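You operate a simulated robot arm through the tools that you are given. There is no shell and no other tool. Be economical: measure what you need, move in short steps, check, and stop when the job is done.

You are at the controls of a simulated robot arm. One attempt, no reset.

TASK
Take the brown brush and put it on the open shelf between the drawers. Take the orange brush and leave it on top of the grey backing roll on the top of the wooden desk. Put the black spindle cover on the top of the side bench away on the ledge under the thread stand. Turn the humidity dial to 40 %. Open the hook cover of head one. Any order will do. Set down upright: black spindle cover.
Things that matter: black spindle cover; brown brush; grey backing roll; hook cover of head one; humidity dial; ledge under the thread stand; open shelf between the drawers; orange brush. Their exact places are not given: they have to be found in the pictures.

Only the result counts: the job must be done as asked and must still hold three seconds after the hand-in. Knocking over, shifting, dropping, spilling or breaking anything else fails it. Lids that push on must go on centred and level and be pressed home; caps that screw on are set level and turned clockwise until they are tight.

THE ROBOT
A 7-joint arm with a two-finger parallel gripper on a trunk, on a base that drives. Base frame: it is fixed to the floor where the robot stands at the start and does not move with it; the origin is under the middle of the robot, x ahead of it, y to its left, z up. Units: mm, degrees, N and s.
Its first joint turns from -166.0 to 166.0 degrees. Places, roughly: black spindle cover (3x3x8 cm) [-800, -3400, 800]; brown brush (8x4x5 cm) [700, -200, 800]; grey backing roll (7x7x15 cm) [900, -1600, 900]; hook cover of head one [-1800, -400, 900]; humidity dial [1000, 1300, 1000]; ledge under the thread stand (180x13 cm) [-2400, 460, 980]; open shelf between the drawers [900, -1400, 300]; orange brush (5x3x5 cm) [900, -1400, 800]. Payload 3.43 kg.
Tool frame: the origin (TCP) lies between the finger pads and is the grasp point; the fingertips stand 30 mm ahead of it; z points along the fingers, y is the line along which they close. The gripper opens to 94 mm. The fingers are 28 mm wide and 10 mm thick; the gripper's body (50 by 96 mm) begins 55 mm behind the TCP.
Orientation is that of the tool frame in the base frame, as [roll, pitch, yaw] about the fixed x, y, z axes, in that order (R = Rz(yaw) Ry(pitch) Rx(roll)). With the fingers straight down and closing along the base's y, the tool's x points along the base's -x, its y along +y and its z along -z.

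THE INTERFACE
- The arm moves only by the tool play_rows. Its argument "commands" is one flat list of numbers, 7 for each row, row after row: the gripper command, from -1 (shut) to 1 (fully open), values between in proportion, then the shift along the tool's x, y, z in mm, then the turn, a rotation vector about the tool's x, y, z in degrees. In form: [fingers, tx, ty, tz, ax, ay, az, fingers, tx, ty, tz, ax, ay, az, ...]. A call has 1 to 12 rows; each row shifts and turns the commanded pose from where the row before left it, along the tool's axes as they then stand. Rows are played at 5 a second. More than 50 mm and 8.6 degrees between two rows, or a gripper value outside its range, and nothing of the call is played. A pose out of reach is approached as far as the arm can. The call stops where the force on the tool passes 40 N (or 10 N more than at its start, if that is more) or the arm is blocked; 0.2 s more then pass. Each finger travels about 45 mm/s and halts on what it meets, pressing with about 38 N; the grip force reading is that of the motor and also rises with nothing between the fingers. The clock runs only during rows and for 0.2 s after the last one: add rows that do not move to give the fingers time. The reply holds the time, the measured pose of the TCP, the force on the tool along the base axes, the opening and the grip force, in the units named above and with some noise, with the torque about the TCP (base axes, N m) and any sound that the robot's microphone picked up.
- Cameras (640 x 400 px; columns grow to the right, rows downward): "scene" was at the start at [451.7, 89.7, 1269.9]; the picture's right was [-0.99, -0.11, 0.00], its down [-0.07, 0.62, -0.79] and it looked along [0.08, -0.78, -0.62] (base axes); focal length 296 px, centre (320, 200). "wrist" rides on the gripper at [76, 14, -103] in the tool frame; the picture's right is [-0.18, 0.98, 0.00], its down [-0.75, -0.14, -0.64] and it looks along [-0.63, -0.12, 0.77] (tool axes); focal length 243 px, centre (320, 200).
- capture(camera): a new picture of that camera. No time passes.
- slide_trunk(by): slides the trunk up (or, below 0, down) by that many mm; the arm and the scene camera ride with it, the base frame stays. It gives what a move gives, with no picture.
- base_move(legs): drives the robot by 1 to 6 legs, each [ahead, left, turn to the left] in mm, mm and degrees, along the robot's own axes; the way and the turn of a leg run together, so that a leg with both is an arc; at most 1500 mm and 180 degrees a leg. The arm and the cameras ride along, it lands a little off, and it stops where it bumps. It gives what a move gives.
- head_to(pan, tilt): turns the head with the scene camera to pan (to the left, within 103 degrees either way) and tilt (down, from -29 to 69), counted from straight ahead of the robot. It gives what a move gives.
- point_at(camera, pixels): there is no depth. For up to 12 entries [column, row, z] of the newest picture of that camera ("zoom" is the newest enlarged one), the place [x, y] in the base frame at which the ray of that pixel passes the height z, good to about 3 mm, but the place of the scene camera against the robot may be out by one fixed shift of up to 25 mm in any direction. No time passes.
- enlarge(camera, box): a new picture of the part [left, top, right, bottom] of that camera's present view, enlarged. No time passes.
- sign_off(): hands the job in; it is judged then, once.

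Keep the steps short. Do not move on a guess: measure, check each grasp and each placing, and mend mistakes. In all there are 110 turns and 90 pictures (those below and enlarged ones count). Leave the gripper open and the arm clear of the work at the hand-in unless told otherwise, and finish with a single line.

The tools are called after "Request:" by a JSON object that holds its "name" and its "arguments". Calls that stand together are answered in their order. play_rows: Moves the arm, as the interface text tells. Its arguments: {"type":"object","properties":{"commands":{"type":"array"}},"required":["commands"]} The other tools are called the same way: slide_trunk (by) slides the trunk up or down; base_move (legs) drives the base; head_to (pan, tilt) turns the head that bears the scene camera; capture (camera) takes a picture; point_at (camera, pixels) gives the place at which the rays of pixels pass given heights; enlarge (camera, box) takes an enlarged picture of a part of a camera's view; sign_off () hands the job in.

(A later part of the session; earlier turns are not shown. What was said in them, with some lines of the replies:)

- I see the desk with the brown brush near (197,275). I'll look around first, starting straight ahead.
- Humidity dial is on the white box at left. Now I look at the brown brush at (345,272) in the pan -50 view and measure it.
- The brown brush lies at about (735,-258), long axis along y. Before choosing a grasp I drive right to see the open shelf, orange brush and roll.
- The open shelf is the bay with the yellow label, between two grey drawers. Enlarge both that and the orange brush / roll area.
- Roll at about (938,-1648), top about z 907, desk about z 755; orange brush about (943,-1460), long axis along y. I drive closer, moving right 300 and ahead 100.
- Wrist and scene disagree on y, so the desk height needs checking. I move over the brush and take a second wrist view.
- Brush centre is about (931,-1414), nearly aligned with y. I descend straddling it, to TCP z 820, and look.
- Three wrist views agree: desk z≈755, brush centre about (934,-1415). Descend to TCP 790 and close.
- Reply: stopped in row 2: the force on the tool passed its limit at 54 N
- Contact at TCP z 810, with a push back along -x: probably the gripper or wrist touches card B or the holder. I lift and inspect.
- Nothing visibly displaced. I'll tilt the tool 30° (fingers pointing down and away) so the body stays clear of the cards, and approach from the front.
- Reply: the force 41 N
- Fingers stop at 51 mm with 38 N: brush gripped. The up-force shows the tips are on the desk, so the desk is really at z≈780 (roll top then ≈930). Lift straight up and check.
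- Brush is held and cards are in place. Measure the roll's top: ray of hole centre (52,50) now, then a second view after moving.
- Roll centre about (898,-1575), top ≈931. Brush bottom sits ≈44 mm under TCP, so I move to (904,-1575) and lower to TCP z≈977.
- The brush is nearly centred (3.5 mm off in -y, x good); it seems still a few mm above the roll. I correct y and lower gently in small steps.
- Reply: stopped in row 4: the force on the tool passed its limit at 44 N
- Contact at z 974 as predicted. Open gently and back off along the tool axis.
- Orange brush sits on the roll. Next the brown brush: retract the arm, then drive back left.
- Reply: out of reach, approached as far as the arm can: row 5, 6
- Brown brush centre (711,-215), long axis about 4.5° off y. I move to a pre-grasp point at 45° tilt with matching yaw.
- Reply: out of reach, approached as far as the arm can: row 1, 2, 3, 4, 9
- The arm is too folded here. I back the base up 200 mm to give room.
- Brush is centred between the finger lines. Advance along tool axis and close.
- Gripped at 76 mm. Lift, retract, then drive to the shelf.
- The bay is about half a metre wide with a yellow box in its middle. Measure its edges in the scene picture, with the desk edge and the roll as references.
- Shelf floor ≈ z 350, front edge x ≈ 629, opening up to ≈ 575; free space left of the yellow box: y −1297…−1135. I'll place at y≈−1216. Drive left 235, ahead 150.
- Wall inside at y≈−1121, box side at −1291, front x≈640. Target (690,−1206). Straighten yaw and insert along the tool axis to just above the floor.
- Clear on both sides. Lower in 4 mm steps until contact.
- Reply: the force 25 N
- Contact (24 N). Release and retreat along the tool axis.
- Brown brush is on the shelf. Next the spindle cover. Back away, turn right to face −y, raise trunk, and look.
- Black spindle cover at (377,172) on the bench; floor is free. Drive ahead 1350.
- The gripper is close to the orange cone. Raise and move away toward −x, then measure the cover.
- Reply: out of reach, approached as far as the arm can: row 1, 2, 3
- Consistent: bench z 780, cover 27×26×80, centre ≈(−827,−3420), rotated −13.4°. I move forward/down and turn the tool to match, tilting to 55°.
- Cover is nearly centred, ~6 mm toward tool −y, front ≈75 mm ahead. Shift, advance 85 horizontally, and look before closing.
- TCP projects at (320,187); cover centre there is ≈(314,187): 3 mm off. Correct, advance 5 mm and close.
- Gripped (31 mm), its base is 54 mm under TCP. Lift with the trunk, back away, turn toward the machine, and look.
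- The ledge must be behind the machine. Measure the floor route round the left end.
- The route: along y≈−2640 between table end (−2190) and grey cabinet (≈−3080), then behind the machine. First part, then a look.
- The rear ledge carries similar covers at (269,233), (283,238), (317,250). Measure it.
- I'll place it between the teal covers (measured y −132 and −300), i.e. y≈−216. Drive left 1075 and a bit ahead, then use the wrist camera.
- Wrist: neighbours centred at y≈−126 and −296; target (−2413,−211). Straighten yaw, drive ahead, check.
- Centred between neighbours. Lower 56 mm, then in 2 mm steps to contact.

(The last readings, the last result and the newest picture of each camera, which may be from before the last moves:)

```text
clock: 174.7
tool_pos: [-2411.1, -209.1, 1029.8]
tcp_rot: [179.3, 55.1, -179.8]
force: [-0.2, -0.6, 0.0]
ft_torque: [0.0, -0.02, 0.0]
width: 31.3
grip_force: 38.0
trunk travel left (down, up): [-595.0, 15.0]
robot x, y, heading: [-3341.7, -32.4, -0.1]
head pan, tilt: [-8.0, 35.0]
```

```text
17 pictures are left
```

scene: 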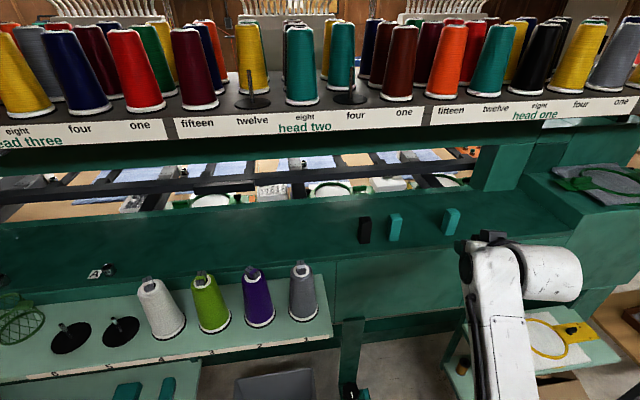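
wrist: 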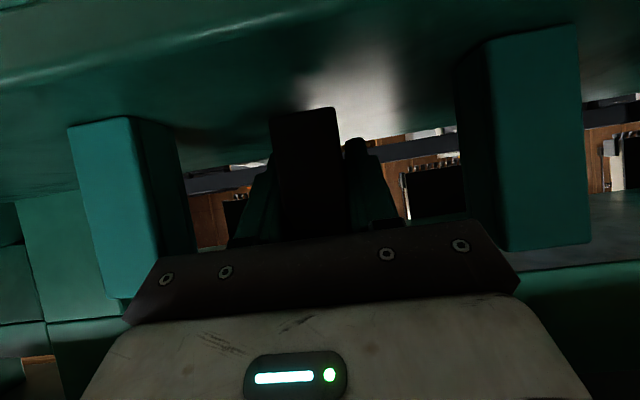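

Compared to the neighbours' feet, ours is still ~12–14 mm high. Continue down in small steps until contact.

Request:
{"name": "play_rows", "arguments": {"commands": [-1, 3.28, 0, 2.3, 0, 0, 0, -1, 3.28, 0, 2.3, 0, 0, 0, -1, 1.64, 0, 1.15, 0, 0, 0, -1, 1.23, 0, 0.86, 0, 0, 0, -1, 1.23, 0, 0.86, 0, 0, 0, -1, 1.23, 0, 0.86, 0, 0, 0, -1, 1.23, 0, 0.86, 0, 0, 0]}}

```text
clock: 176.3
tool_pos: [-2410.4, -209.8, 1019.8]
tcp_rot: [179.6, 55.7, -179.6]
force: [-2.9, 0.2, 34.3]
ft_torque: [-0.1, 0.77, -0.04]
width: 31.7
grip_force: 38.1
trunk travel left (down, up): [-595.0, 15.0]
robot x, y, heading: [-3345.9, -31.2, 0.1]
head pan, tilt: [-8.0, 35.0]
```

Contact (34 N). Relieve 2.5 mm, open to ~58 mm, retreat horizontally.

Request:
{"name": "play_rows", "arguments": {"commands": [-1, -2.0, 0, -1.4, 0, 0, 0, 0.2, 0, 0, 0, 0, 0, 0, 0.2, 0, 0, 0, 0, 0, 0, 0.2, 0, 0, 0, 0, 0, 0, 0.2, 5.7, 0, -8.2, 0, 0, 0, 0.2, 17, 0, -24.6, 0, 0, 0, 0.2, 23, 0, -33, 0, 0, 0, 0.2, 23, 0, -33, 0, 0, 0, 0.2, 23, 0, -33, 0, 0, 0]}}

Request:
{"name": "capture", "arguments": {"camera": "wrist"}}

```text
clock: 178.3
tool_pos: [-2572.6, -213.1, 1015.4]
tcp_rot: [179.1, 55.0, 180.0]
force: [-0.5, 0.5, -0.2]
ft_torque: [0.0, -0.01, 0.02]
width: 56.3
grip_force: 0.1
trunk travel left (down, up): [-595.0, 15.0]
robot x, y, heading: [-3340.9, -33.5, -0.2]
head pan, tilt: [-8.0, 35.0]
```

```text
16 pictures are left
```

wrist: 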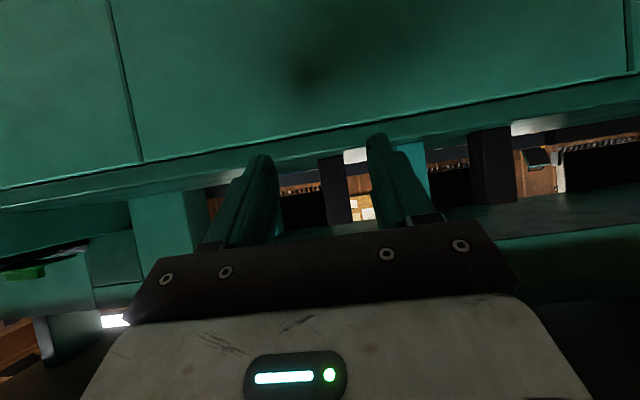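

Request:
{"name": "enlarge", "arguments": {"camera": "scene", "box": [310, 170, 510, 295]}}

```text
3.20 times, centred on (410, 232) of scene
```

zoom: 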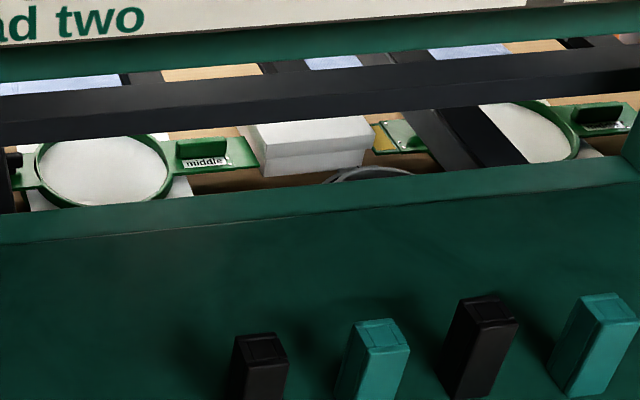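

The cover stands upright on the ledge. Now drive back round to the front of head one.

Request:
{"name": "base_move", "arguments": {"legs": [[-350, 0, 0], [0, -1500, 0], [0, -1130, 0], [1500, 0, 0], [1450, 0, 0]]}}

```text
clock: 206.8
tool_pos: [17.6, -2879.9, 1016.1]
tcp_rot: [179.3, 55.2, 179.2]
force: [-0.6, 0.7, 1.0]
ft_torque: [0.03, 0.04, 0.0]
width: 56.4
grip_force: 0.1
trunk travel left (down, up): [-595.0, 15.0]
robot x, y, heading: [-751.6, -2689.4, -1.1]
head pan, tilt: [-8.0, 35.0]
```

Request:
{"name": "base_move", "arguments": {"legs": [[250, 0, 0], [0, 0, 180], [0, 0, 1], [0, -1500, 0], [0, -600, 0]]}}

Request:
{"name": "head_to", "arguments": {"pan": -10, "tilt": 30}}

Request:
{"name": "capture", "arguments": {"camera": "scene"}}

```text
clock: 226.2
tool_pos: [-1147.7, -375.2, 1015.8]
tcp_rot: [179.3, 55.1, -2.9]
force: [0.4, 0.0, -0.2]
ft_torque: [0.01, -0.01, 0.01]
width: 56.4
grip_force: 0.0
trunk travel left (down, up): [-595.0, 15.0]
robot x, y, heading: [-386.8, -595.2, 177.1]
head pan, tilt: [-8.0, 35.0]
```

```text
clock: 226.9
tool_pos: [-1149.4, -375.5, 1016.6]
tcp_rot: [179.4, 55.0, -2.9]
force: [-0.6, 1.0, -0.1]
ft_torque: [0.01, 0.04, 0.01]
width: 56.4
grip_force: 0.1
trunk travel left (down, up): [-595.0, 15.0]
robot x, y, heading: [-390.8, -595.4, 177.0]
head pan, tilt: [-10.0, 30.0]
```

```text
14 pictures are left
```

scene: 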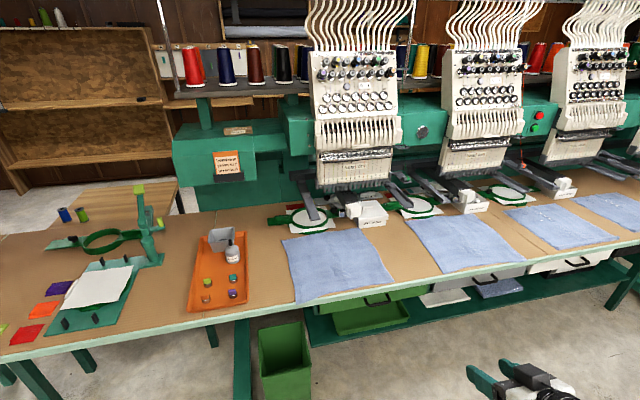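

Request:
{"name": "enlarge", "arguments": {"camera": "scene", "box": [310, 180, 406, 240]}}

```text
6.67 times, centred on (358, 210) of scene
```

zoom: 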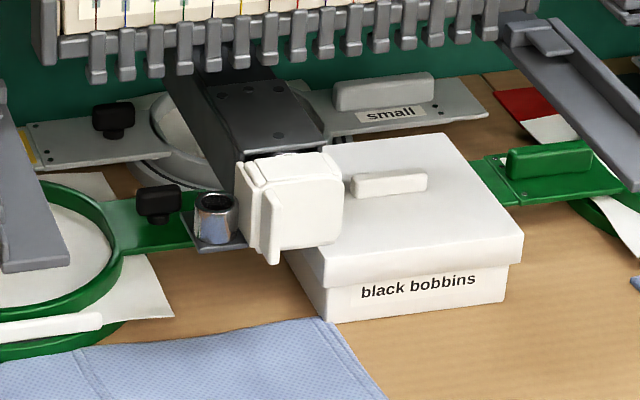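

The hook cover is the white cap at the end of head one's dark arm, (295,205) in the zoom. Approach 400 mm and view it from the wrist.

Request:
{"name": "base_move", "arguments": {"legs": [[400, 0, 3]]}}

Request:
{"name": "enlarge", "arguments": {"camera": "wrist", "box": [120, 0, 520, 250]}}

Request:
{"name": "enlarge", "arguments": {"camera": "scene", "box": [280, 200, 440, 300]}}

```text
clock: 229.4
tool_pos: [-1558.3, -403.2, 1015.4]
tcp_rot: [179.3, 55.2, 0.0]
force: [-0.1, 0.4, 0.3]
ft_torque: [0.0, 0.01, -0.02]
width: 56.5
grip_force: 0.1
trunk travel left (down, up): [-595.0, 15.0]
robot x, y, heading: [-787.3, -584.3, 179.8]
head pan, tilt: [-10.0, 30.0]
```

```text
1.60 times, centred on (320, 125) of wrist
```

zoom: 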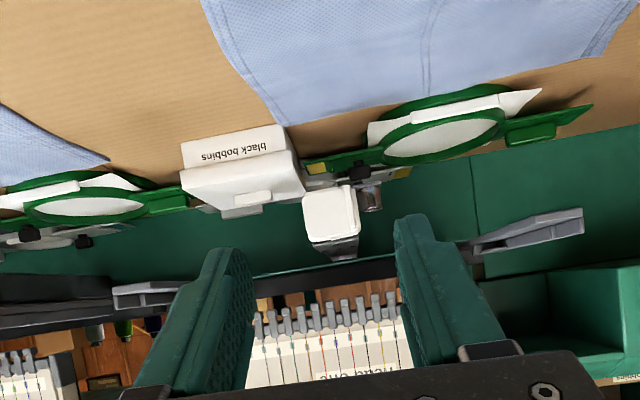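

```text
4.00 times, centred on (360, 250) of scene
```

zoom: 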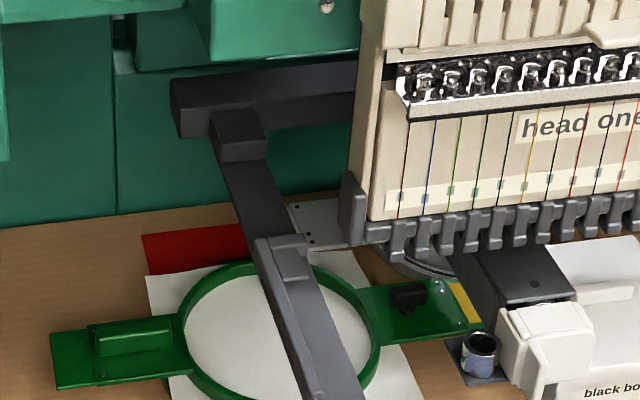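

Request:
{"name": "enlarge", "arguments": {"camera": "scene", "box": [380, 260, 460, 310]}}

Request:
{"name": "point_at", "arguments": {"camera": "wrist", "pixels": [[313, 125, 900], [341, 117, 900], [320, 150, 920], [345, 145, 920], [318, 163, 935], [351, 120, 900]]}}

```text
8.00 times, centred on (420, 285) of scene
```

zoom: 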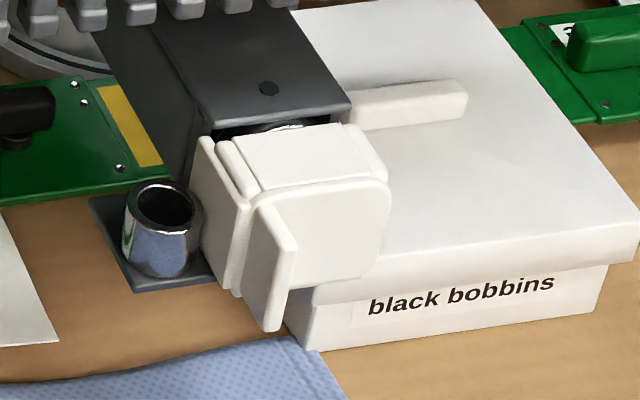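

```text
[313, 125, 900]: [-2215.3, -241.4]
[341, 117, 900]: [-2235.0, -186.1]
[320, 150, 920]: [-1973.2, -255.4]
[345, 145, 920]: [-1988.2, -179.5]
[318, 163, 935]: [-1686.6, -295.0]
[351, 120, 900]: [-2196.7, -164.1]
```

Request:
{"name": "point_at", "arguments": {"camera": "zoom", "pixels": [[290, 225, 880], [290, 225, 900], [290, 225, 920], [268, 330, 850], [268, 330, 870], [390, 190, 900], [215, 145, 900], [160, 275, 830], [600, 325, 790], [375, 150, 910]]}}

```text
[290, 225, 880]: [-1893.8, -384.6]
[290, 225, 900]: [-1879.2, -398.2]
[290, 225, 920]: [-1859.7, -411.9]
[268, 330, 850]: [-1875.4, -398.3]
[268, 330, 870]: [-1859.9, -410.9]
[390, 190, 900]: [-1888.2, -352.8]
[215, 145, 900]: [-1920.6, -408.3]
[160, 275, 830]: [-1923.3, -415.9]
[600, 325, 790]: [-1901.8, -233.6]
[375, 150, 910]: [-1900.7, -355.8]
```

The cover shows a vertical fin near its robot-left front edge at roughly (−1870,−420,850–900). Move closer and get a proper wrist view.

Request:
{"name": "base_move", "arguments": {"legs": [[150, 0, 0]]}}

Request:
{"name": "play_rows", "arguments": {"commands": [0.2, 23, 8.5, 41.5, 0, 0, 0, 0.2, 23, 8.5, 41.5, 0, 0, 0]}}

Request:
{"name": "capture", "arguments": {"camera": "wrist"}}

```text
clock: 230.8
tool_pos: [-1709.1, -403.1, 1016.8]
tcp_rot: [179.3, 55.2, 0.0]
force: [-1.2, -0.4, -0.1]
ft_torque: [-0.02, 0.01, -0.01]
width: 56.4
grip_force: 0.0
trunk travel left (down, up): [-595.0, 15.0]
robot x, y, heading: [-939.7, -581.3, 180.0]
head pan, tilt: [-10.0, 30.0]
```

```text
clock: 231.3
tool_pos: [-1751.5, -420.6, 930.4]
tcp_rot: [179.4, 55.2, 0.1]
force: [0.5, 0.3, -1.0]
ft_torque: [0.0, 0.03, -0.01]
width: 56.3
grip_force: 0.1
trunk travel left (down, up): [-595.0, 15.0]
robot x, y, heading: [-944.3, -585.0, 179.8]
head pan, tilt: [-10.0, 30.0]
```

```text
9 pictures are left
```

wrist: 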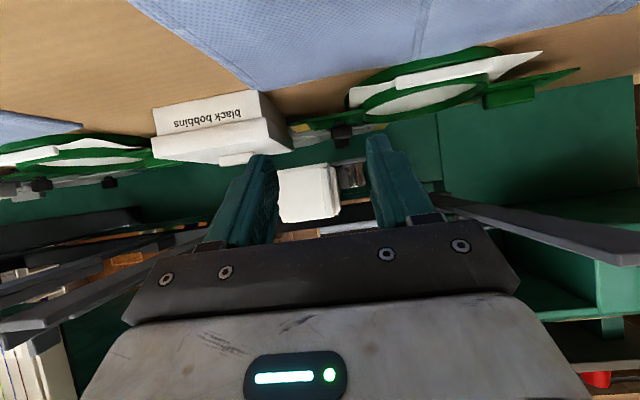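

Request:
{"name": "enlarge", "arguments": {"camera": "wrist", "box": [260, 150, 360, 240]}}

Request:
{"name": "point_at", "arguments": {"camera": "zoom", "pixels": [[470, 370, 1000]]}}

```text
4.44 times, centred on (310, 195) of wrist
```

zoom: 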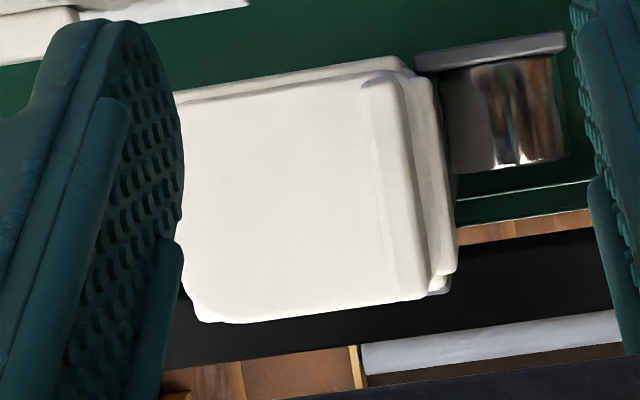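

```text
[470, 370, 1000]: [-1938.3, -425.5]
```

Fin: y≈−415, z≈914–958. Close in: TCP to about (−1785,−415,952).

Request:
{"name": "play_rows", "arguments": {"commands": [0.2, -18.5, -2.8, 7.2, 0, 0, 0, 0.2, -18.5, -2.8, 7.2, 0, 0, 0]}}

Request:
{"name": "enlarge", "arguments": {"camera": "wrist", "box": [220, 120, 420, 245]}}

```text
clock: 231.9
tool_pos: [-1784.6, -416.2, 952.7]
tcp_rot: [179.3, 55.0, 0.0]
force: [0.5, 0.4, -1.1]
ft_torque: [0.02, 0.0, -0.01]
width: 56.2
grip_force: 0.0
trunk travel left (down, up): [-595.0, 15.0]
robot x, y, heading: [-940.0, -583.8, 179.9]
head pan, tilt: [-10.0, 30.0]
```

```text
3.20 times, centred on (320, 182) of wrist
```

zoom: 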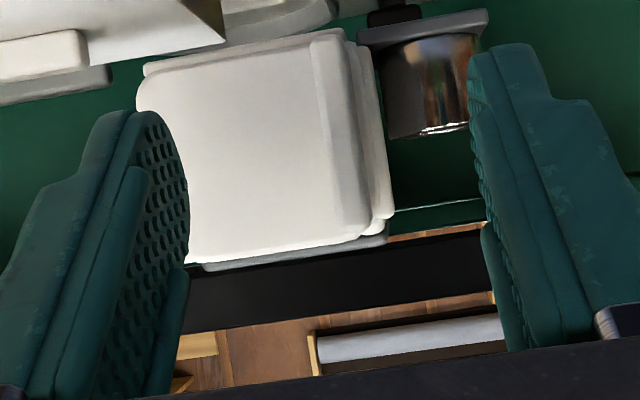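

The cap is ~44 mm wide and its front is at x≈−1790; the fin is at y≈−419. I back off 40 mm, turn the tool to nearly horizontal (85°), narrow the fingers to ~28 mm, and approach the fin.

Request:
{"name": "play_rows", "arguments": {"commands": [0.2, 23, 0, -32.8, 0, 0, 0, 0.2, 0, 0, 0, 0, -7.5, 0, 0.2, 0, 0, 0, 0, -7.5, 0, -0.4, 0, 0, 0, 0, -7.5, 0, -0.4, 0, 0, 0, 0, -7.5, 0, -0.4, 10, 3, 0, 0, 0, 0, -0.4, 0, 0, 14, 0, 0, 0]}}

Request:
{"name": "enlarge", "arguments": {"camera": "wrist", "box": [240, 120, 400, 220]}}

```text
clock: 233.6
tool_pos: [-1756.6, -418.7, 941.9]
tcp_rot: [175.6, 85.1, -3.8]
force: [-0.2, 0.1, -0.7]
ft_torque: [0.01, 0.0, 0.01]
width: 28.3
grip_force: 0.0
trunk travel left (down, up): [-595.0, 15.0]
robot x, y, heading: [-941.9, -585.3, 180.0]
head pan, tilt: [-10.0, 30.0]
```

```text
4.00 times, centred on (320, 170) of wrist
```

zoom: 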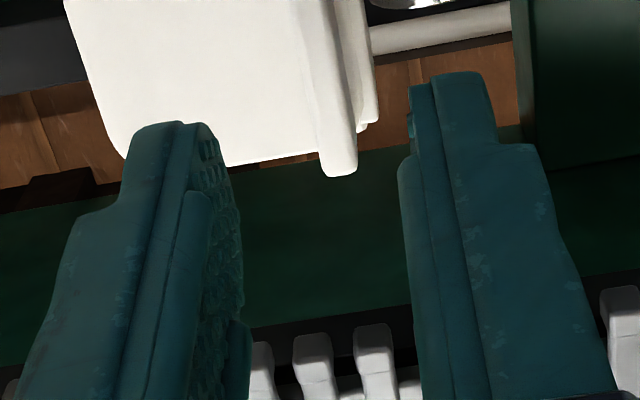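

The tool axis projects to column 320; the fin lies on it and between the fingers. Advance 12 mm in 3 mm rows.

Request:
{"name": "play_rows", "arguments": {"commands": [-0.4, 0, 0, 3, 0, 0, 0, -0.4, 0, 0, 3, 0, 0, 0, -0.4, 0, 0, 3, 0, 0, 0, -0.4, 0, 0, 3, 0, 0, 0]}}

```text
clock: 234.6
tool_pos: [-1769.4, -419.5, 939.3]
tcp_rot: [175.0, 85.2, -4.2]
force: [1.5, -0.2, -0.3]
ft_torque: [0.02, 0.0, 0.0]
width: 28.3
grip_force: 0.0
trunk travel left (down, up): [-595.0, 15.0]
robot x, y, heading: [-938.8, -587.0, 180.0]
head pan, tilt: [-10.0, 30.0]
```

Close to test whether the fin is between the tips.

Request:
{"name": "play_rows", "arguments": {"commands": [-1, 0, 0, 0, 0, 0, 0, -1, 0, 0, 0, 0, 0, 0, -1, 0, 0, 0, 0, 0, 0]}}

```text
clock: 235.3
tool_pos: [-1768.7, -418.8, 940.5]
tcp_rot: [175.0, 85.1, -4.2]
force: [0.0, 0.3, -0.5]
ft_torque: [0.0, -0.02, -0.01]
width: 0.0
grip_force: 33.1
trunk travel left (down, up): [-595.0, 15.0]
robot x, y, heading: [-938.1, -581.2, 180.1]
head pan, tilt: [-10.0, 30.0]
```

Empty. Open again and advance until light contact.

Request:
{"name": "play_rows", "arguments": {"commands": [-0.4, 0, 0, 0, 0, 0, 0, -0.4, 0, 0, 0, 0, 0, 0, -0.4, 0, 0, 4, 0, 0, 0, -0.4, 0, 0, 4, 0, 0, 0, -0.4, 0, 0, 3, 0, 0, 0, -0.4, 0, 0, 3, 0, 0, 0, -0.4, 0, 0, 2, 0, 0, 0, -0.4, 0, 0, 2, 0, 0, 0]}}

Request:
{"name": "capture", "arguments": {"camera": "wrist"}}

```text
clock: 237.2
tool_pos: [-1786.4, -419.6, 938.5]
tcp_rot: [175.0, 85.0, -4.3]
force: [0.5, 0.1, 0.0]
ft_torque: [-0.01, -0.02, -0.02]
width: 28.1
grip_force: 0.1
trunk travel left (down, up): [-595.0, 15.0]
robot x, y, heading: [-939.6, -584.7, 179.6]
head pan, tilt: [-10.0, 30.0]
```

```text
5 pictures are left
```

wrist: 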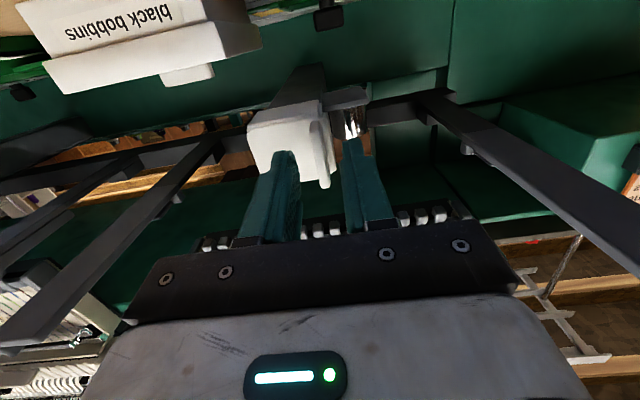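

No contact yet. Continue in 3 mm rows.

Request:
{"name": "play_rows", "arguments": {"commands": [-0.4, 0, 0, 3, 0, 0, 0, -0.4, 0, 0, 3, 0, 0, 0, -0.4, 0, 0, 3, 0, 0, 0, -0.4, 0, 0, 3, 0, 0, 0, -0.4, 0, 0, 2, 0, 0, 0, -1, 0, 0, 0, 0, 0, 0, -1, 0, 0, 0, 0, 0, 0, -1, 0, 0, 0, 0, 0, 0]}}

```text
clock: 238.9
tool_pos: [-1801.7, -420.2, 937.5]
tcp_rot: [175.6, 85.0, -3.8]
force: [2.5, 0.9, -0.3]
ft_torque: [0.38, -0.07, -0.08]
width: 5.8
grip_force: 39.9
trunk travel left (down, up): [-595.0, 15.0]
robot x, y, heading: [-936.0, -582.9, 179.8]
head pan, tilt: [-10.0, 30.0]
```

Fingers stopped at 5.8 mm: the fin is pinched. Re-grip a little deeper, then pull gently toward +x.

Request:
{"name": "play_rows", "arguments": {"commands": [-0.5, 0, 0, 0, 0, 0, 0, -0.5, 0, 0, 3, 0, 0, 0, -0.5, 0, 0, 2, 0, 0, 0, -0.5, 0, 0, 2, 0, 0, 0, -1, 0, 0, 0, 0, 0, 0, -1, 0, 0, 0, 0, 0, 0, -1, 0, 0, 0, 0, 0, 0]}}

```text
clock: 239.9
tool_pos: [-1802.2, -418.9, 938.0]
tcp_rot: [175.8, 85.0, -3.6]
force: [21.7, -6.3, 9.7]
ft_torque: [0.21, 0.54, -0.07]
width: 20.0
grip_force: 0.0
trunk travel left (down, up): [-595.0, 15.0]
robot x, y, heading: [-940.4, -583.6, 179.8]
head pan, tilt: [-10.0, 30.0]
stopped in row 4: the force on the tool passed its limit at 44 N (the readings are from after the stop); the commanded pose is now the measured one
```

The face is reached. Close here and pull 10 mm.

Request:
{"name": "play_rows", "arguments": {"commands": [-0.5, 0, 0, -0.5, 0, 0, 0, -1, 0, 0, 0, 0, 0, 0, -1, 0, 0, 0, 0, 0, 0, -1, 0, 0, -2.5, 0, 0, 0, -1, 0, 0, -2.5, 0, 0, 0, -1, 0, 0, -2.5, 0, 0, 0, -1, 0, 0, -2.5, 0, 0, 0]}}

```text
clock: 241.5
tool_pos: [-1796.8, -414.9, 936.7]
tcp_rot: [175.3, 85.1, -4.4]
force: [-33.4, 15.7, -11.5]
ft_torque: [0.38, -0.2, 0.27]
width: 6.8
grip_force: 40.7
trunk travel left (down, up): [-595.0, 15.0]
robot x, y, heading: [-939.8, -584.7, 179.9]
head pan, tilt: [-10.0, 30.0]
```

The fin moved +5 in x and +4 in y: the cover hinges on its robot-right rear edge (vertical axis, about (−1862,−376)). Follow the arc with yaw, two rows first.

Request:
{"name": "play_rows", "arguments": {"commands": [-1, 0, -8.5, 0.6, -7.47, 0, -0.65, -1, 0, -8.5, -0.5, -7.47, 0, -0.65, -1, 0, 0, 0, 0, 0, 0]}}

```text
clock: 242.3
tool_pos: [-1792.8, -405.5, 937.5]
tcp_rot: [174.5, 84.9, 10.5]
force: [38.9, -19.1, 12.0]
ft_torque: [0.13, 0.49, 0.07]
width: 6.8
grip_force: 41.0
trunk travel left (down, up): [-595.0, 15.0]
robot x, y, heading: [-935.8, -587.0, 180.0]
head pan, tilt: [-10.0, 30.0]
```

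Force line shows the hinge direction at about −26°, so the path is more toward +y and a bit further out. Correct and continue.

Request:
{"name": "play_rows", "arguments": {"commands": [-1, 0, 3.9, -4.5, 0, 0, 0, -1, 0, -6.1, -5.1, -5, 0, -0.4, -1, 0, 0, 0, 0, 0, 0]}}

```text
clock: 243.1
tool_pos: [-1788.6, -394.0, 937.1]
tcp_rot: [175.2, 85.0, 15.6]
force: [-1.3, 5.9, -9.3]
ft_torque: [0.59, -0.37, -0.44]
width: 5.5
grip_force: 39.7
trunk travel left (down, up): [-595.0, 15.0]
robot x, y, heading: [-940.6, -582.6, 179.9]
head pan, tilt: [-10.0, 30.0]
```

Forces are low and the fin still held (5.5 mm). Continue along the arc.

Request:
{"name": "play_rows", "arguments": {"commands": [-1, 0, -9.8, -4.95, -7.97, 0, -0.7, -1, 0, -9.9, -4.8, -7.97, 0, -0.7, -1, 0, 0, 0, 0, 0, 0]}}

Request:
{"name": "enlarge", "arguments": {"camera": "scene", "box": [380, 260, 640, 400]}}

```text
clock: 243.9
tool_pos: [-1785.9, -373.6, 936.9]
tcp_rot: [174.5, 85.0, 31.2]
force: [15.2, 5.4, -12.9]
ft_torque: [0.45, 0.02, -0.57]
width: 6.3
grip_force: 40.5
trunk travel left (down, up): [-595.0, 15.0]
robot x, y, heading: [-944.5, -587.5, 179.8]
head pan, tilt: [-10.0, 30.0]
```

```text
2.46 times, centred on (510, 330) of scene
```

zoom: 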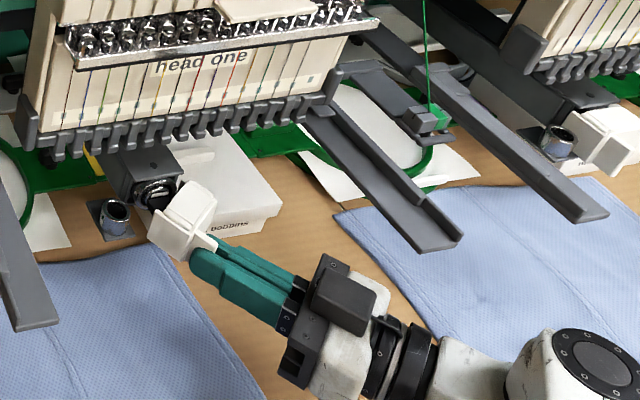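

The cover is swinging open to the right (about 36°). Continue two more steps.

Request:
{"name": "play_rows", "arguments": {"commands": [-1, 0, -7.2, -8.2, -7.97, 0, -0.7, -1, 0, -9.3, -5.8, -7.97, 0, -0.7, -1, 0, 0, 0, 0, 0, 0]}}

```text
clock: 244.7
tool_pos: [-1787.4, -353.6, 938.4]
tcp_rot: [175.5, 85.1, 48.2]
force: [-8.5, 9.3, -24.3]
ft_torque: [0.72, -0.46, -0.96]
width: 6.4
grip_force: 41.2
trunk travel left (down, up): [-595.0, 15.0]
robot x, y, heading: [-937.2, -579.8, 179.7]
head pan, tilt: [-10.0, 30.0]
```

Request:
{"name": "point_at", "arguments": {"camera": "zoom", "pixels": [[455, 240, 830], [455, 240, 880], [420, 250, 880], [310, 110, 880], [340, 75, 880], [380, 165, 880], [330, 300, 940]]}}

```text
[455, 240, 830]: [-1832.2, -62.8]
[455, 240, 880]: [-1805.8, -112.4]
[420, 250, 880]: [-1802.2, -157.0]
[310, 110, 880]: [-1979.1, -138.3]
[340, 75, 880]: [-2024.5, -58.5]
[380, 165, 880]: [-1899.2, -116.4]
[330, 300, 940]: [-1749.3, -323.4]
```

About 52° now. One more step to 60°, then release and slide off the fin.

Request:
{"name": "play_rows", "arguments": {"commands": [-1, 2, -8.6, -6.3, -7.97, 0, -0.7, -1, 0, 0, 0, 0, 0, 0, -0.3, 0, 0, 0, 0, 0, 0, -0.3, 0, 0, 0, 0, 0, 0, -0.3, 0, 0, -10, 0, 0, 0, -0.3, 0, 0, -12, 0, 0, 0]}}

Request:
{"name": "enlarge", "arguments": {"camera": "scene", "box": [400, 270, 560, 370]}}

```text
clock: 244.9
tool_pos: [-1787.2, -353.0, 938.6]
tcp_rot: [175.8, 84.9, 48.5]
force: [-9.7, 9.8, -13.0]
ft_torque: [0.82, -0.47, -1.0]
width: 6.7
grip_force: 40.2
out of reach, approached as far as the arm can: row 1
trunk travel left (down, up): [-595.0, 15.0]
robot x, y, heading: [-938.8, -584.6, 179.6]
head pan, tilt: [-10.0, 30.0]
stopped in row 1: the force on the tool passed its limit at 46 N (the readings are from after the stop); the commanded pose is now the measured one
```

```text
4.00 times, centred on (480, 320) of scene
```

zoom: 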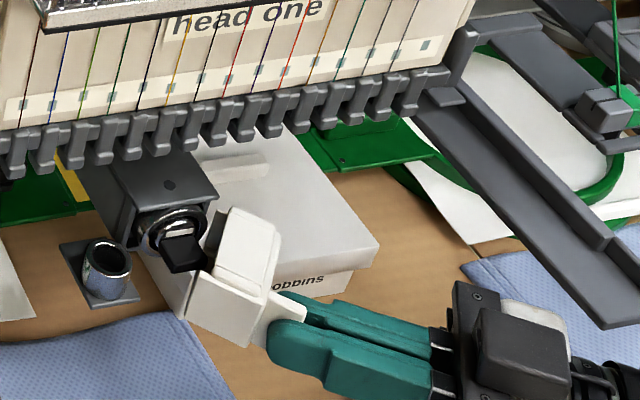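

The arm reached a joint limit at about 52°. Release the fin, slide off, swing the tool back to straight, then push the cover further from inside.

Request:
{"name": "play_rows", "arguments": {"commands": [-0.4, 0, 0, 0, 0, 0, 0, -0.4, 0, 0, 0, 0, 0, 0, -0.4, 0, 0, -11, 0, 0, 0, -0.4, 0, 0, -12, 0, 0, 0, -0.4, 0, 23.6, -18.5, 0, 0, 0, -0.4, 0, 23.6, -18.5, 0, 0, 0, -1, 0, 0, 0, 7.4, 0, 0.65, -1, 0, 0, 0, 7.4, 0, 0.65, -1, 0, 0, 0, 7.4, 0, 0.65, -1, 0, 0, 0, 7.4, 0, 0.65, -1, 0, 0, 0, 7.4, 0, 0.65, -1, 0, 0, 0, 7.4, 0, 0.65]}}

```text
clock: 247.5
tool_pos: [-1712.2, -333.7, 946.0]
tcp_rot: [175.6, 84.8, 4.4]
force: [0.2, 0.7, -1.2]
ft_torque: [0.04, 0.0, 0.02]
width: 0.0
grip_force: 33.0
trunk travel left (down, up): [-595.0, 15.0]
robot x, y, heading: [-936.4, -581.9, 179.8]
head pan, tilt: [-10.0, 30.0]
```

Request:
{"name": "play_rows", "arguments": {"commands": [-1, 0, 0, 0, 7.4, 0, 0.65, -1, 0, 46, 0, 0, 0, 0, -1, 0, 46, 0, 0, 0, 0, -1, -1.5, 0, 30, 0, 0, 0, -1, -1.5, 0, 30, 0, 0, 0, -1, 0, 0, 15, 0, 0, 0, -1, 0, 0, 10, 0, 0, 0]}}

```text
clock: 249.1
tool_pos: [-1795.4, -430.2, 940.7]
tcp_rot: [176.5, 84.7, -2.1]
force: [0.1, 0.0, 0.4]
ft_torque: [0.02, 0.02, -0.05]
width: 0.3
grip_force: 33.0
trunk travel left (down, up): [-595.0, 15.0]
robot x, y, heading: [-940.4, -585.9, 180.1]
head pan, tilt: [-10.0, 30.0]
```

Fingertip is beside the hook, in front of the original face plane. Push toward +y in 8 mm rows.

Request:
{"name": "play_rows", "arguments": {"commands": [-1, 0, 0, 4, 0, 0, 0, -1, 0, -8, 0, 0, 0, 0, -1, 0, -8, 0, 0, 0, 0, -1, 0, -8, 0, 0, 0, 0, -1, 0, -8, 0, 0, 0, 0, -1, 0, -8, 0, 0, 0, 0, -1, 0, -8, 0, 0, 0, 0, -1, 0, -8, 0, 0, 0, 0, -1, 0, -8, 0, 0, 0, 0]}}

```text
clock: 251.1
tool_pos: [-1801.2, -364.1, 942.4]
tcp_rot: [176.7, 84.8, -2.1]
force: [0.1, -0.1, -0.7]
ft_torque: [0.0, 0.02, 0.02]
width: 0.0
grip_force: 32.8
trunk travel left (down, up): [-595.0, 15.0]
robot x, y, heading: [-936.7, -580.0, 179.7]
head pan, tilt: [-10.0, 30.0]
```

Request:
{"name": "play_rows", "arguments": {"commands": [-1, 0, -7, 0, 0, 0, 0, -1, 0, -7, 0, 0, 0, 0, -1, 0, -7, 0, 0, 0, 0, -1, 0, -5, 0, 0, 0, 0]}}

Request:
{"name": "enlarge", "arguments": {"camera": "scene", "box": [400, 270, 560, 370]}}

```text
clock: 252.0
tool_pos: [-1803.4, -356.1, 937.7]
tcp_rot: [174.5, 84.7, -2.6]
force: [4.3, -8.5, 2.6]
ft_torque: [0.09, 0.06, 0.09]
width: 0.0
grip_force: 32.7
trunk travel left (down, up): [-595.0, 15.0]
robot x, y, heading: [-934.9, -586.5, -179.5]
head pan, tilt: [-10.0, 30.0]
stopped in row 4: the force on the tool passed its limit at 43 N (the readings are from after the stop); the commanded pose is now the measured one
```

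```text
4.00 times, centred on (480, 320) of scene
```

zoom: 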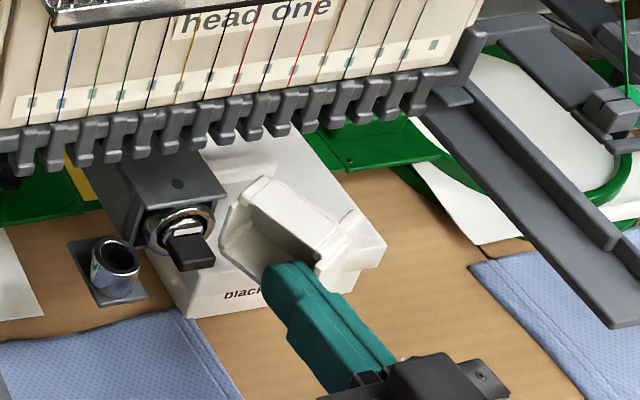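

The hook cover stands fully open against its stop. Back the arm away, re-tilt and raise it.

Request:
{"name": "play_rows", "arguments": {"commands": [-1, 0, 6, 0, 0, 0, 0, -1, 0, 4, -30, 0, 0, 0, -1, 0, 0, -45, 0, 0, 0, -1, 0, 0, -45, 0, 0, 0, -1, 0, 0, -45, 0, 0, 0, -1, 0, 0, 0, 0, 7.5, 0, -1, 0, 0, 0, 0, 7.5, 0, -1, 0, 0, 0, 0, 7.5, 0, -1, 0, 0, 0, 0, 7.5, 0]}}

Request:
{"name": "base_move", "arguments": {"legs": [[-450, 0, 0], [0, 0, 180], [0, 1500, 0], [0, 380, 0]]}}

```text
clock: 254.0
tool_pos: [-1639.0, -355.7, 955.7]
tcp_rot: [179.1, 54.5, 1.7]
force: [0.0, -0.5, 0.4]
ft_torque: [-0.01, 0.02, -0.03]
width: 0.0
grip_force: 33.4
trunk travel left (down, up): [-595.0, 15.0]
robot x, y, heading: [-935.9, -581.8, -180.0]
head pan, tilt: [-10.0, 30.0]
```

```text
clock: 273.1
tool_pos: [224.6, 1064.4, 955.3]
tcp_rot: [179.1, 54.6, -179.1]
force: [0.4, 0.1, -0.3]
ft_torque: [-0.03, -0.02, -0.01]
width: 0.0
grip_force: 33.1
trunk travel left (down, up): [-595.0, 15.0]
robot x, y, heading: [-471.7, 1301.4, -0.7]
head pan, tilt: [-10.0, 30.0]
```

Drive ahead 300 and aim the head at the expected dial location for a close view (I have 2 pictures left).

Request:
{"name": "base_move", "arguments": {"legs": [[300, 0, 0.7]]}}

Request:
{"name": "head_to", "arguments": {"pan": -13, "tilt": 40}}

```text
clock: 275.2
tool_pos: [531.3, 1069.3, 955.2]
tcp_rot: [179.1, 54.6, -178.5]
force: [-1.4, 0.1, 0.4]
ft_torque: [0.02, -0.05, 0.03]
width: 0.0
grip_force: 33.0
trunk travel left (down, up): [-595.0, 15.0]
robot x, y, heading: [-165.9, 1301.5, -0.1]
head pan, tilt: [-10.0, 30.0]
```

```text
clock: 275.9
tool_pos: [532.1, 1069.5, 954.5]
tcp_rot: [179.1, 54.6, -178.5]
force: [0.0, -0.2, -0.5]
ft_torque: [-0.01, -0.01, -0.01]
width: 0.2
grip_force: 32.5
trunk travel left (down, up): [-595.0, 15.0]
robot x, y, heading: [-166.7, 1301.9, -0.1]
head pan, tilt: [-13.0, 40.0]
```

Request:
{"name": "enlarge", "arguments": {"camera": "scene", "box": [248, 155, 392, 245]}}

```text
4.44 times, centred on (320, 200) of scene
```

zoom: 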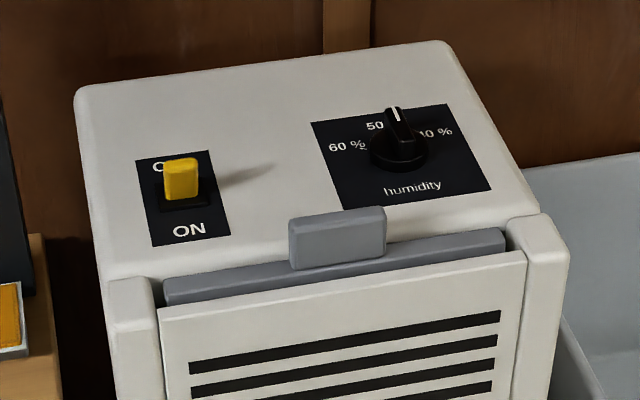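

The humidity dial is clear: 60 % left, 50 % at the back, 40 % right, pointer now at ~50 %. Measure positions.

Request:
{"name": "point_at", "arguments": {"camera": "zoom", "pixels": [[310, 122, 980], [447, 104, 980], [491, 188, 980], [341, 209, 980], [347, 147, 980], [386, 122, 980], [435, 132, 980], [400, 158, 980], [412, 188, 980], [396, 108, 1010], [400, 145, 1000], [412, 188, 1000]]}}

```text
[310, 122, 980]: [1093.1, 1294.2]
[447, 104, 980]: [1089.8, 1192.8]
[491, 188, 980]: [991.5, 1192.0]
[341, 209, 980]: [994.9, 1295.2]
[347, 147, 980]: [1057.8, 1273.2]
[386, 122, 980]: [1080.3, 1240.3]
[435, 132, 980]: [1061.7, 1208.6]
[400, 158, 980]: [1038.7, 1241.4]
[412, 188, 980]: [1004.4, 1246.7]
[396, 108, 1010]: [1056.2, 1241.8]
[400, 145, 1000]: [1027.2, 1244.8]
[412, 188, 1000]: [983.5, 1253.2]
```

Raise the arm and turn the tool to point straight down, opening the gripper, before driving closer.

Request:
{"name": "play_rows", "arguments": {"commands": [1, -32.8, 0, -23, 0, 0, 0, 1, -32.8, 0, -23, 0, 0, 0, 1, -32.8, 0, -23, 0, 0, 0, 1, -32.8, 0, -23, 0, 0, 0, 1, -32.8, 0, -23, 0, 0, 0, 1, 0, 0, 0, 0, 7.8, 0, 1, 0, 0, 0, 0, 7.8, 0, 1, 0, 0, 0, 0, 7.8, 0, 1, 0, 0, 0, 0, 7.8, 0, 1, 0, 0, 0, 0, 7.8, 0, 1, 0, 0, 0, 0, 7.8, 0, 1, 0, 0, 0, 0, 7.8, 0]}}

```text
clock: 278.5
tool_pos: [535.1, 1067.7, 1158.9]
tcp_rot: [179.7, 2.6, -177.6]
force: [-0.2, -0.1, -0.6]
ft_torque: [0.04, -0.01, 0.0]
width: 94.2
grip_force: 0.1
out of reach, approached as far as the arm can: row 7, 8
trunk travel left (down, up): [-595.0, 15.0]
robot x, y, heading: [-168.2, 1301.6, -0.2]
head pan, tilt: [-13.0, 40.0]
```

Request:
{"name": "base_move", "arguments": {"legs": [[330, 0, 0]]}}

Request:
{"name": "play_rows", "arguments": {"commands": [1, 0, 0, 0, 0, 2.6, 2.4, 1, 0, 32.3, 0, 0, 0, 0, 1, 0, 32.3, 0, 0, 0, 0, 1, 0, 32.3, 0, 0, 0, 0, 1, 0, 32.3, 0, 0, 0, 0, 1, 0, 32.3, 0, 0, 0, 0, 1, 0, 32.3, 0, 0, 0, 0, 1, -35, 0, 0, 0, 0, 0, 1, -35, 0, 0, 0, 0, 0, 1, -35, 0, 0, 0, 0, 0, 1, -35, 0, 0, 0, 0, 0]}}

```text
clock: 280.6
tool_pos: [864.2, 1064.5, 1160.2]
tcp_rot: [179.7, 2.9, -177.8]
force: [0.2, -0.4, -0.4]
ft_torque: [-0.01, 0.0, 0.02]
width: 93.9
grip_force: 0.0
trunk travel left (down, up): [-595.0, 15.0]
robot x, y, heading: [163.6, 1301.6, -0.1]
head pan, tilt: [-13.0, 40.0]
```

```text
clock: 283.1
tool_pos: [1004.4, 1257.3, 1162.1]
tcp_rot: [179.6, 0.4, 179.9]
force: [-0.5, 0.3, -0.1]
ft_torque: [0.0, 0.0, 0.0]
width: 94.0
grip_force: 0.1
trunk travel left (down, up): [-595.0, 15.0]
robot x, y, heading: [165.3, 1298.0, -0.4]
head pan, tilt: [-13.0, 40.0]
```

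Use the last picture: a wrist close-up to locate the knob exactly.

Request:
{"name": "enlarge", "arguments": {"camera": "wrist", "box": [230, 60, 410, 172]}}

Request:
{"name": "point_at", "arguments": {"camera": "zoom", "pixels": [[320, 200, 965], [320, 200, 980], [320, 200, 1000]]}}

```text
3.56 times, centred on (320, 116) of wrist
```

zoom: 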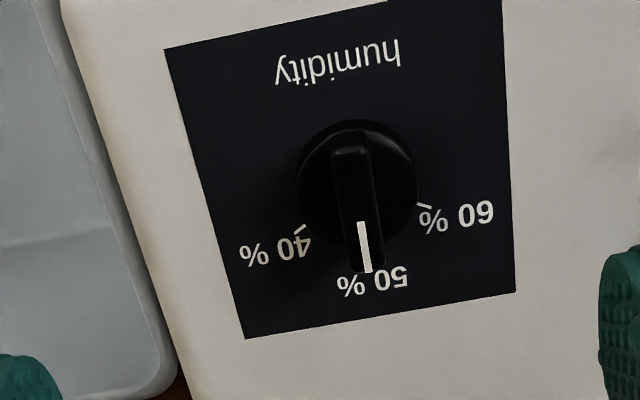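

```text
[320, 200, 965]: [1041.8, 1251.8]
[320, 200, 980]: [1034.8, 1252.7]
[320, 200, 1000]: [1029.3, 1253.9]
```

Request:
{"name": "point_at", "arguments": {"camera": "zoom", "pixels": [[245, 338, 965], [515, 292, 965], [163, 48, 965], [356, 185, 965], [302, 230, 965], [423, 206, 965], [355, 150, 990], [365, 270, 990], [355, 150, 1000], [365, 270, 1000], [300, 185, 975], [416, 180, 975]]}}

```text
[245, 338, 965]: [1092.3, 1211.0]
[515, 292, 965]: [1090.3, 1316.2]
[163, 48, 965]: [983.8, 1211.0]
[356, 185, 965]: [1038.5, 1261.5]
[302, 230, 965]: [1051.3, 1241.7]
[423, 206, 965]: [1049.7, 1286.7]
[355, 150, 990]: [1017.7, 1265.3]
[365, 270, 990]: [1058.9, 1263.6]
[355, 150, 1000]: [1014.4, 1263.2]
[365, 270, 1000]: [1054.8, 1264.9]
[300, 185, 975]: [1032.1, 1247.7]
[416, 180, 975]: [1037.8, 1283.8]
```

Excellent: ticks are at ±60° about the axis (1033.5,1264), panel z≈979, bar along x pointing at 50 %. Descend over it so the tips are about 18 mm above the panel and close.

Request:
{"name": "play_rows", "arguments": {"commands": [1, -29, 6.7, 0, 0, 0, 0, 1, 0, 0, 40, 0, 0, 0, 1, 0, 0, 40, 0, 0, 0, 1, 0, 0, 30, 0, 0, 0, 0, 0, 0, 10, 0, 0, 0, -0.3, 0, 0, 10, 0, 0, 0, -0.3, 0, 0, 4, 0, 0, 0, -0.3, 0, 0, 0, 0, 0, 0]}}

Request:
{"name": "play_rows", "arguments": {"commands": [-1, 0, 0, 0, 0, 0, 0, -1, 0, 0, 0, 0, 0, 0, -1, 0, 0, 0, 0, 0, 0]}}

```text
clock: 284.9
tool_pos: [1034.4, 1264.7, 1027.7]
tcp_rot: [179.5, 0.3, 179.8]
force: [0.5, 0.0, 0.2]
ft_torque: [-0.02, 0.05, 0.03]
width: 33.0
grip_force: 0.1
trunk travel left (down, up): [-595.0, 15.0]
robot x, y, heading: [165.8, 1295.7, -0.1]
head pan, tilt: [-13.0, 40.0]
```

```text
clock: 285.6
tool_pos: [1035.6, 1264.8, 1028.4]
tcp_rot: [179.7, 0.3, 179.8]
force: [-1.9, -3.5, -2.2]
ft_torque: [-0.31, 0.0, -0.03]
width: 12.0
grip_force: 44.6
trunk travel left (down, up): [-595.0, 15.0]
robot x, y, heading: [166.4, 1299.3, -0.2]
head pan, tilt: [-13.0, 40.0]
```

Bar gripped at 12 mm. Turn clockwise 60° in 7.5° rows; first half.

Request:
{"name": "play_rows", "arguments": {"commands": [-1, 0, 0, 0, 0, 0, 7.5, -1, 0, 0, 0, 0, 0, 7.5, -1, 0, 0, 0, 0, 0, 7.5, -1, 0, 0, 0, 0, 0, 7.5, -1, 0, 0, 0, 0, 0, 0]}}

```text
clock: 286.9
tool_pos: [1033.9, 1263.3, 1026.7]
tcp_rot: [179.6, 0.0, 149.5]
force: [-8.6, -12.4, -2.9]
ft_torque: [-1.21, -0.74, 0.02]
width: 11.7
grip_force: 45.0
trunk travel left (down, up): [-595.0, 15.0]
robot x, y, heading: [161.4, 1300.0, -0.7]
head pan, tilt: [-13.0, 40.0]
```

Small side force; nudge 2 mm to relieve it and finish the turn.

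Request:
{"name": "play_rows", "arguments": {"commands": [-1, 0.3, -2.5, 0, 0, 0, 0, -1, 0, 0, 0, 0, 0, 7.5, -1, 0, 0, 0, 0, 0, 7.5, -1, 0, 0, 0, 0, 0, 7.5, -1, 0, 0, 0, 0, 0, 7.5, -1, 0, 0, 0, 0, 0, 0]}}

```text
clock: 288.2
tool_pos: [1033.6, 1263.3, 1027.9]
tcp_rot: [179.6, -0.2, 119.7]
force: [9.2, -8.4, 1.1]
ft_torque: [-1.47, -0.58, 0.31]
width: 11.8
grip_force: 44.9
trunk travel left (down, up): [-595.0, 15.0]
robot x, y, heading: [164.5, 1297.2, 0.1]
head pan, tilt: [-13.0, 40.0]
5 turns are left
```

Turned 60°. Release and lift straight up, gripper open.

Request:
{"name": "play_rows", "arguments": {"commands": [-0.4, 0, 0, 0, 0, 0, 0, -0.4, 0, 0, 0, 0, 0, 0, -0.4, 0, 0, 0, 0, 0, 0, -0.4, 0, 0, -30, 0, 0, 0, -0.4, 0, 0, -45, 0, 0, 0, 1, 0, 0, -45, 0, 0, 0, 1, 0, 0, 0, 0, 0, 0, 1, 0, 0, 0, 0, 0, 0]}}

```text
clock: 290.1
tool_pos: [1030.4, 1261.8, 1145.7]
tcp_rot: [179.7, -0.2, 119.9]
force: [0.0, 0.0, 0.6]
ft_torque: [-0.01, 0.01, -0.03]
width: 94.2
grip_force: 0.1
trunk travel left (down, up): [-595.0, 15.0]
robot x, y, heading: [163.8, 1300.5, -0.2]
head pan, tilt: [-13.0, 40.0]
4 turns are left
```

The arm is about 120 mm above the dial with the gripper open; I back the base away and hand in.

Request:
{"name": "base_move", "arguments": {"legs": [[-300, 0, 0]]}}

Request:
{"name": "sign_off", "arguments": {}}

```text
clock: 292.1
tool_pos: [730.2, 1263.6, 1147.1]
tcp_rot: [179.6, -0.2, 119.7]
force: [-0.4, -0.1, -0.1]
ft_torque: [0.04, 0.0, -0.01]
width: 94.2
grip_force: 0.0
trunk travel left (down, up): [-595.0, 15.0]
robot x, y, heading: [-138.4, 1301.4, -0.2]
head pan, tilt: [-13.0, 40.0]
```

```text
The job is handed in.
```

All five jobs are done and handed in; the dial's 40 % setting rests on the measured 60° turn, because no pictures were left to check the pointer, while the brushes, spindle cover and hook cover were confirmed in pictures.
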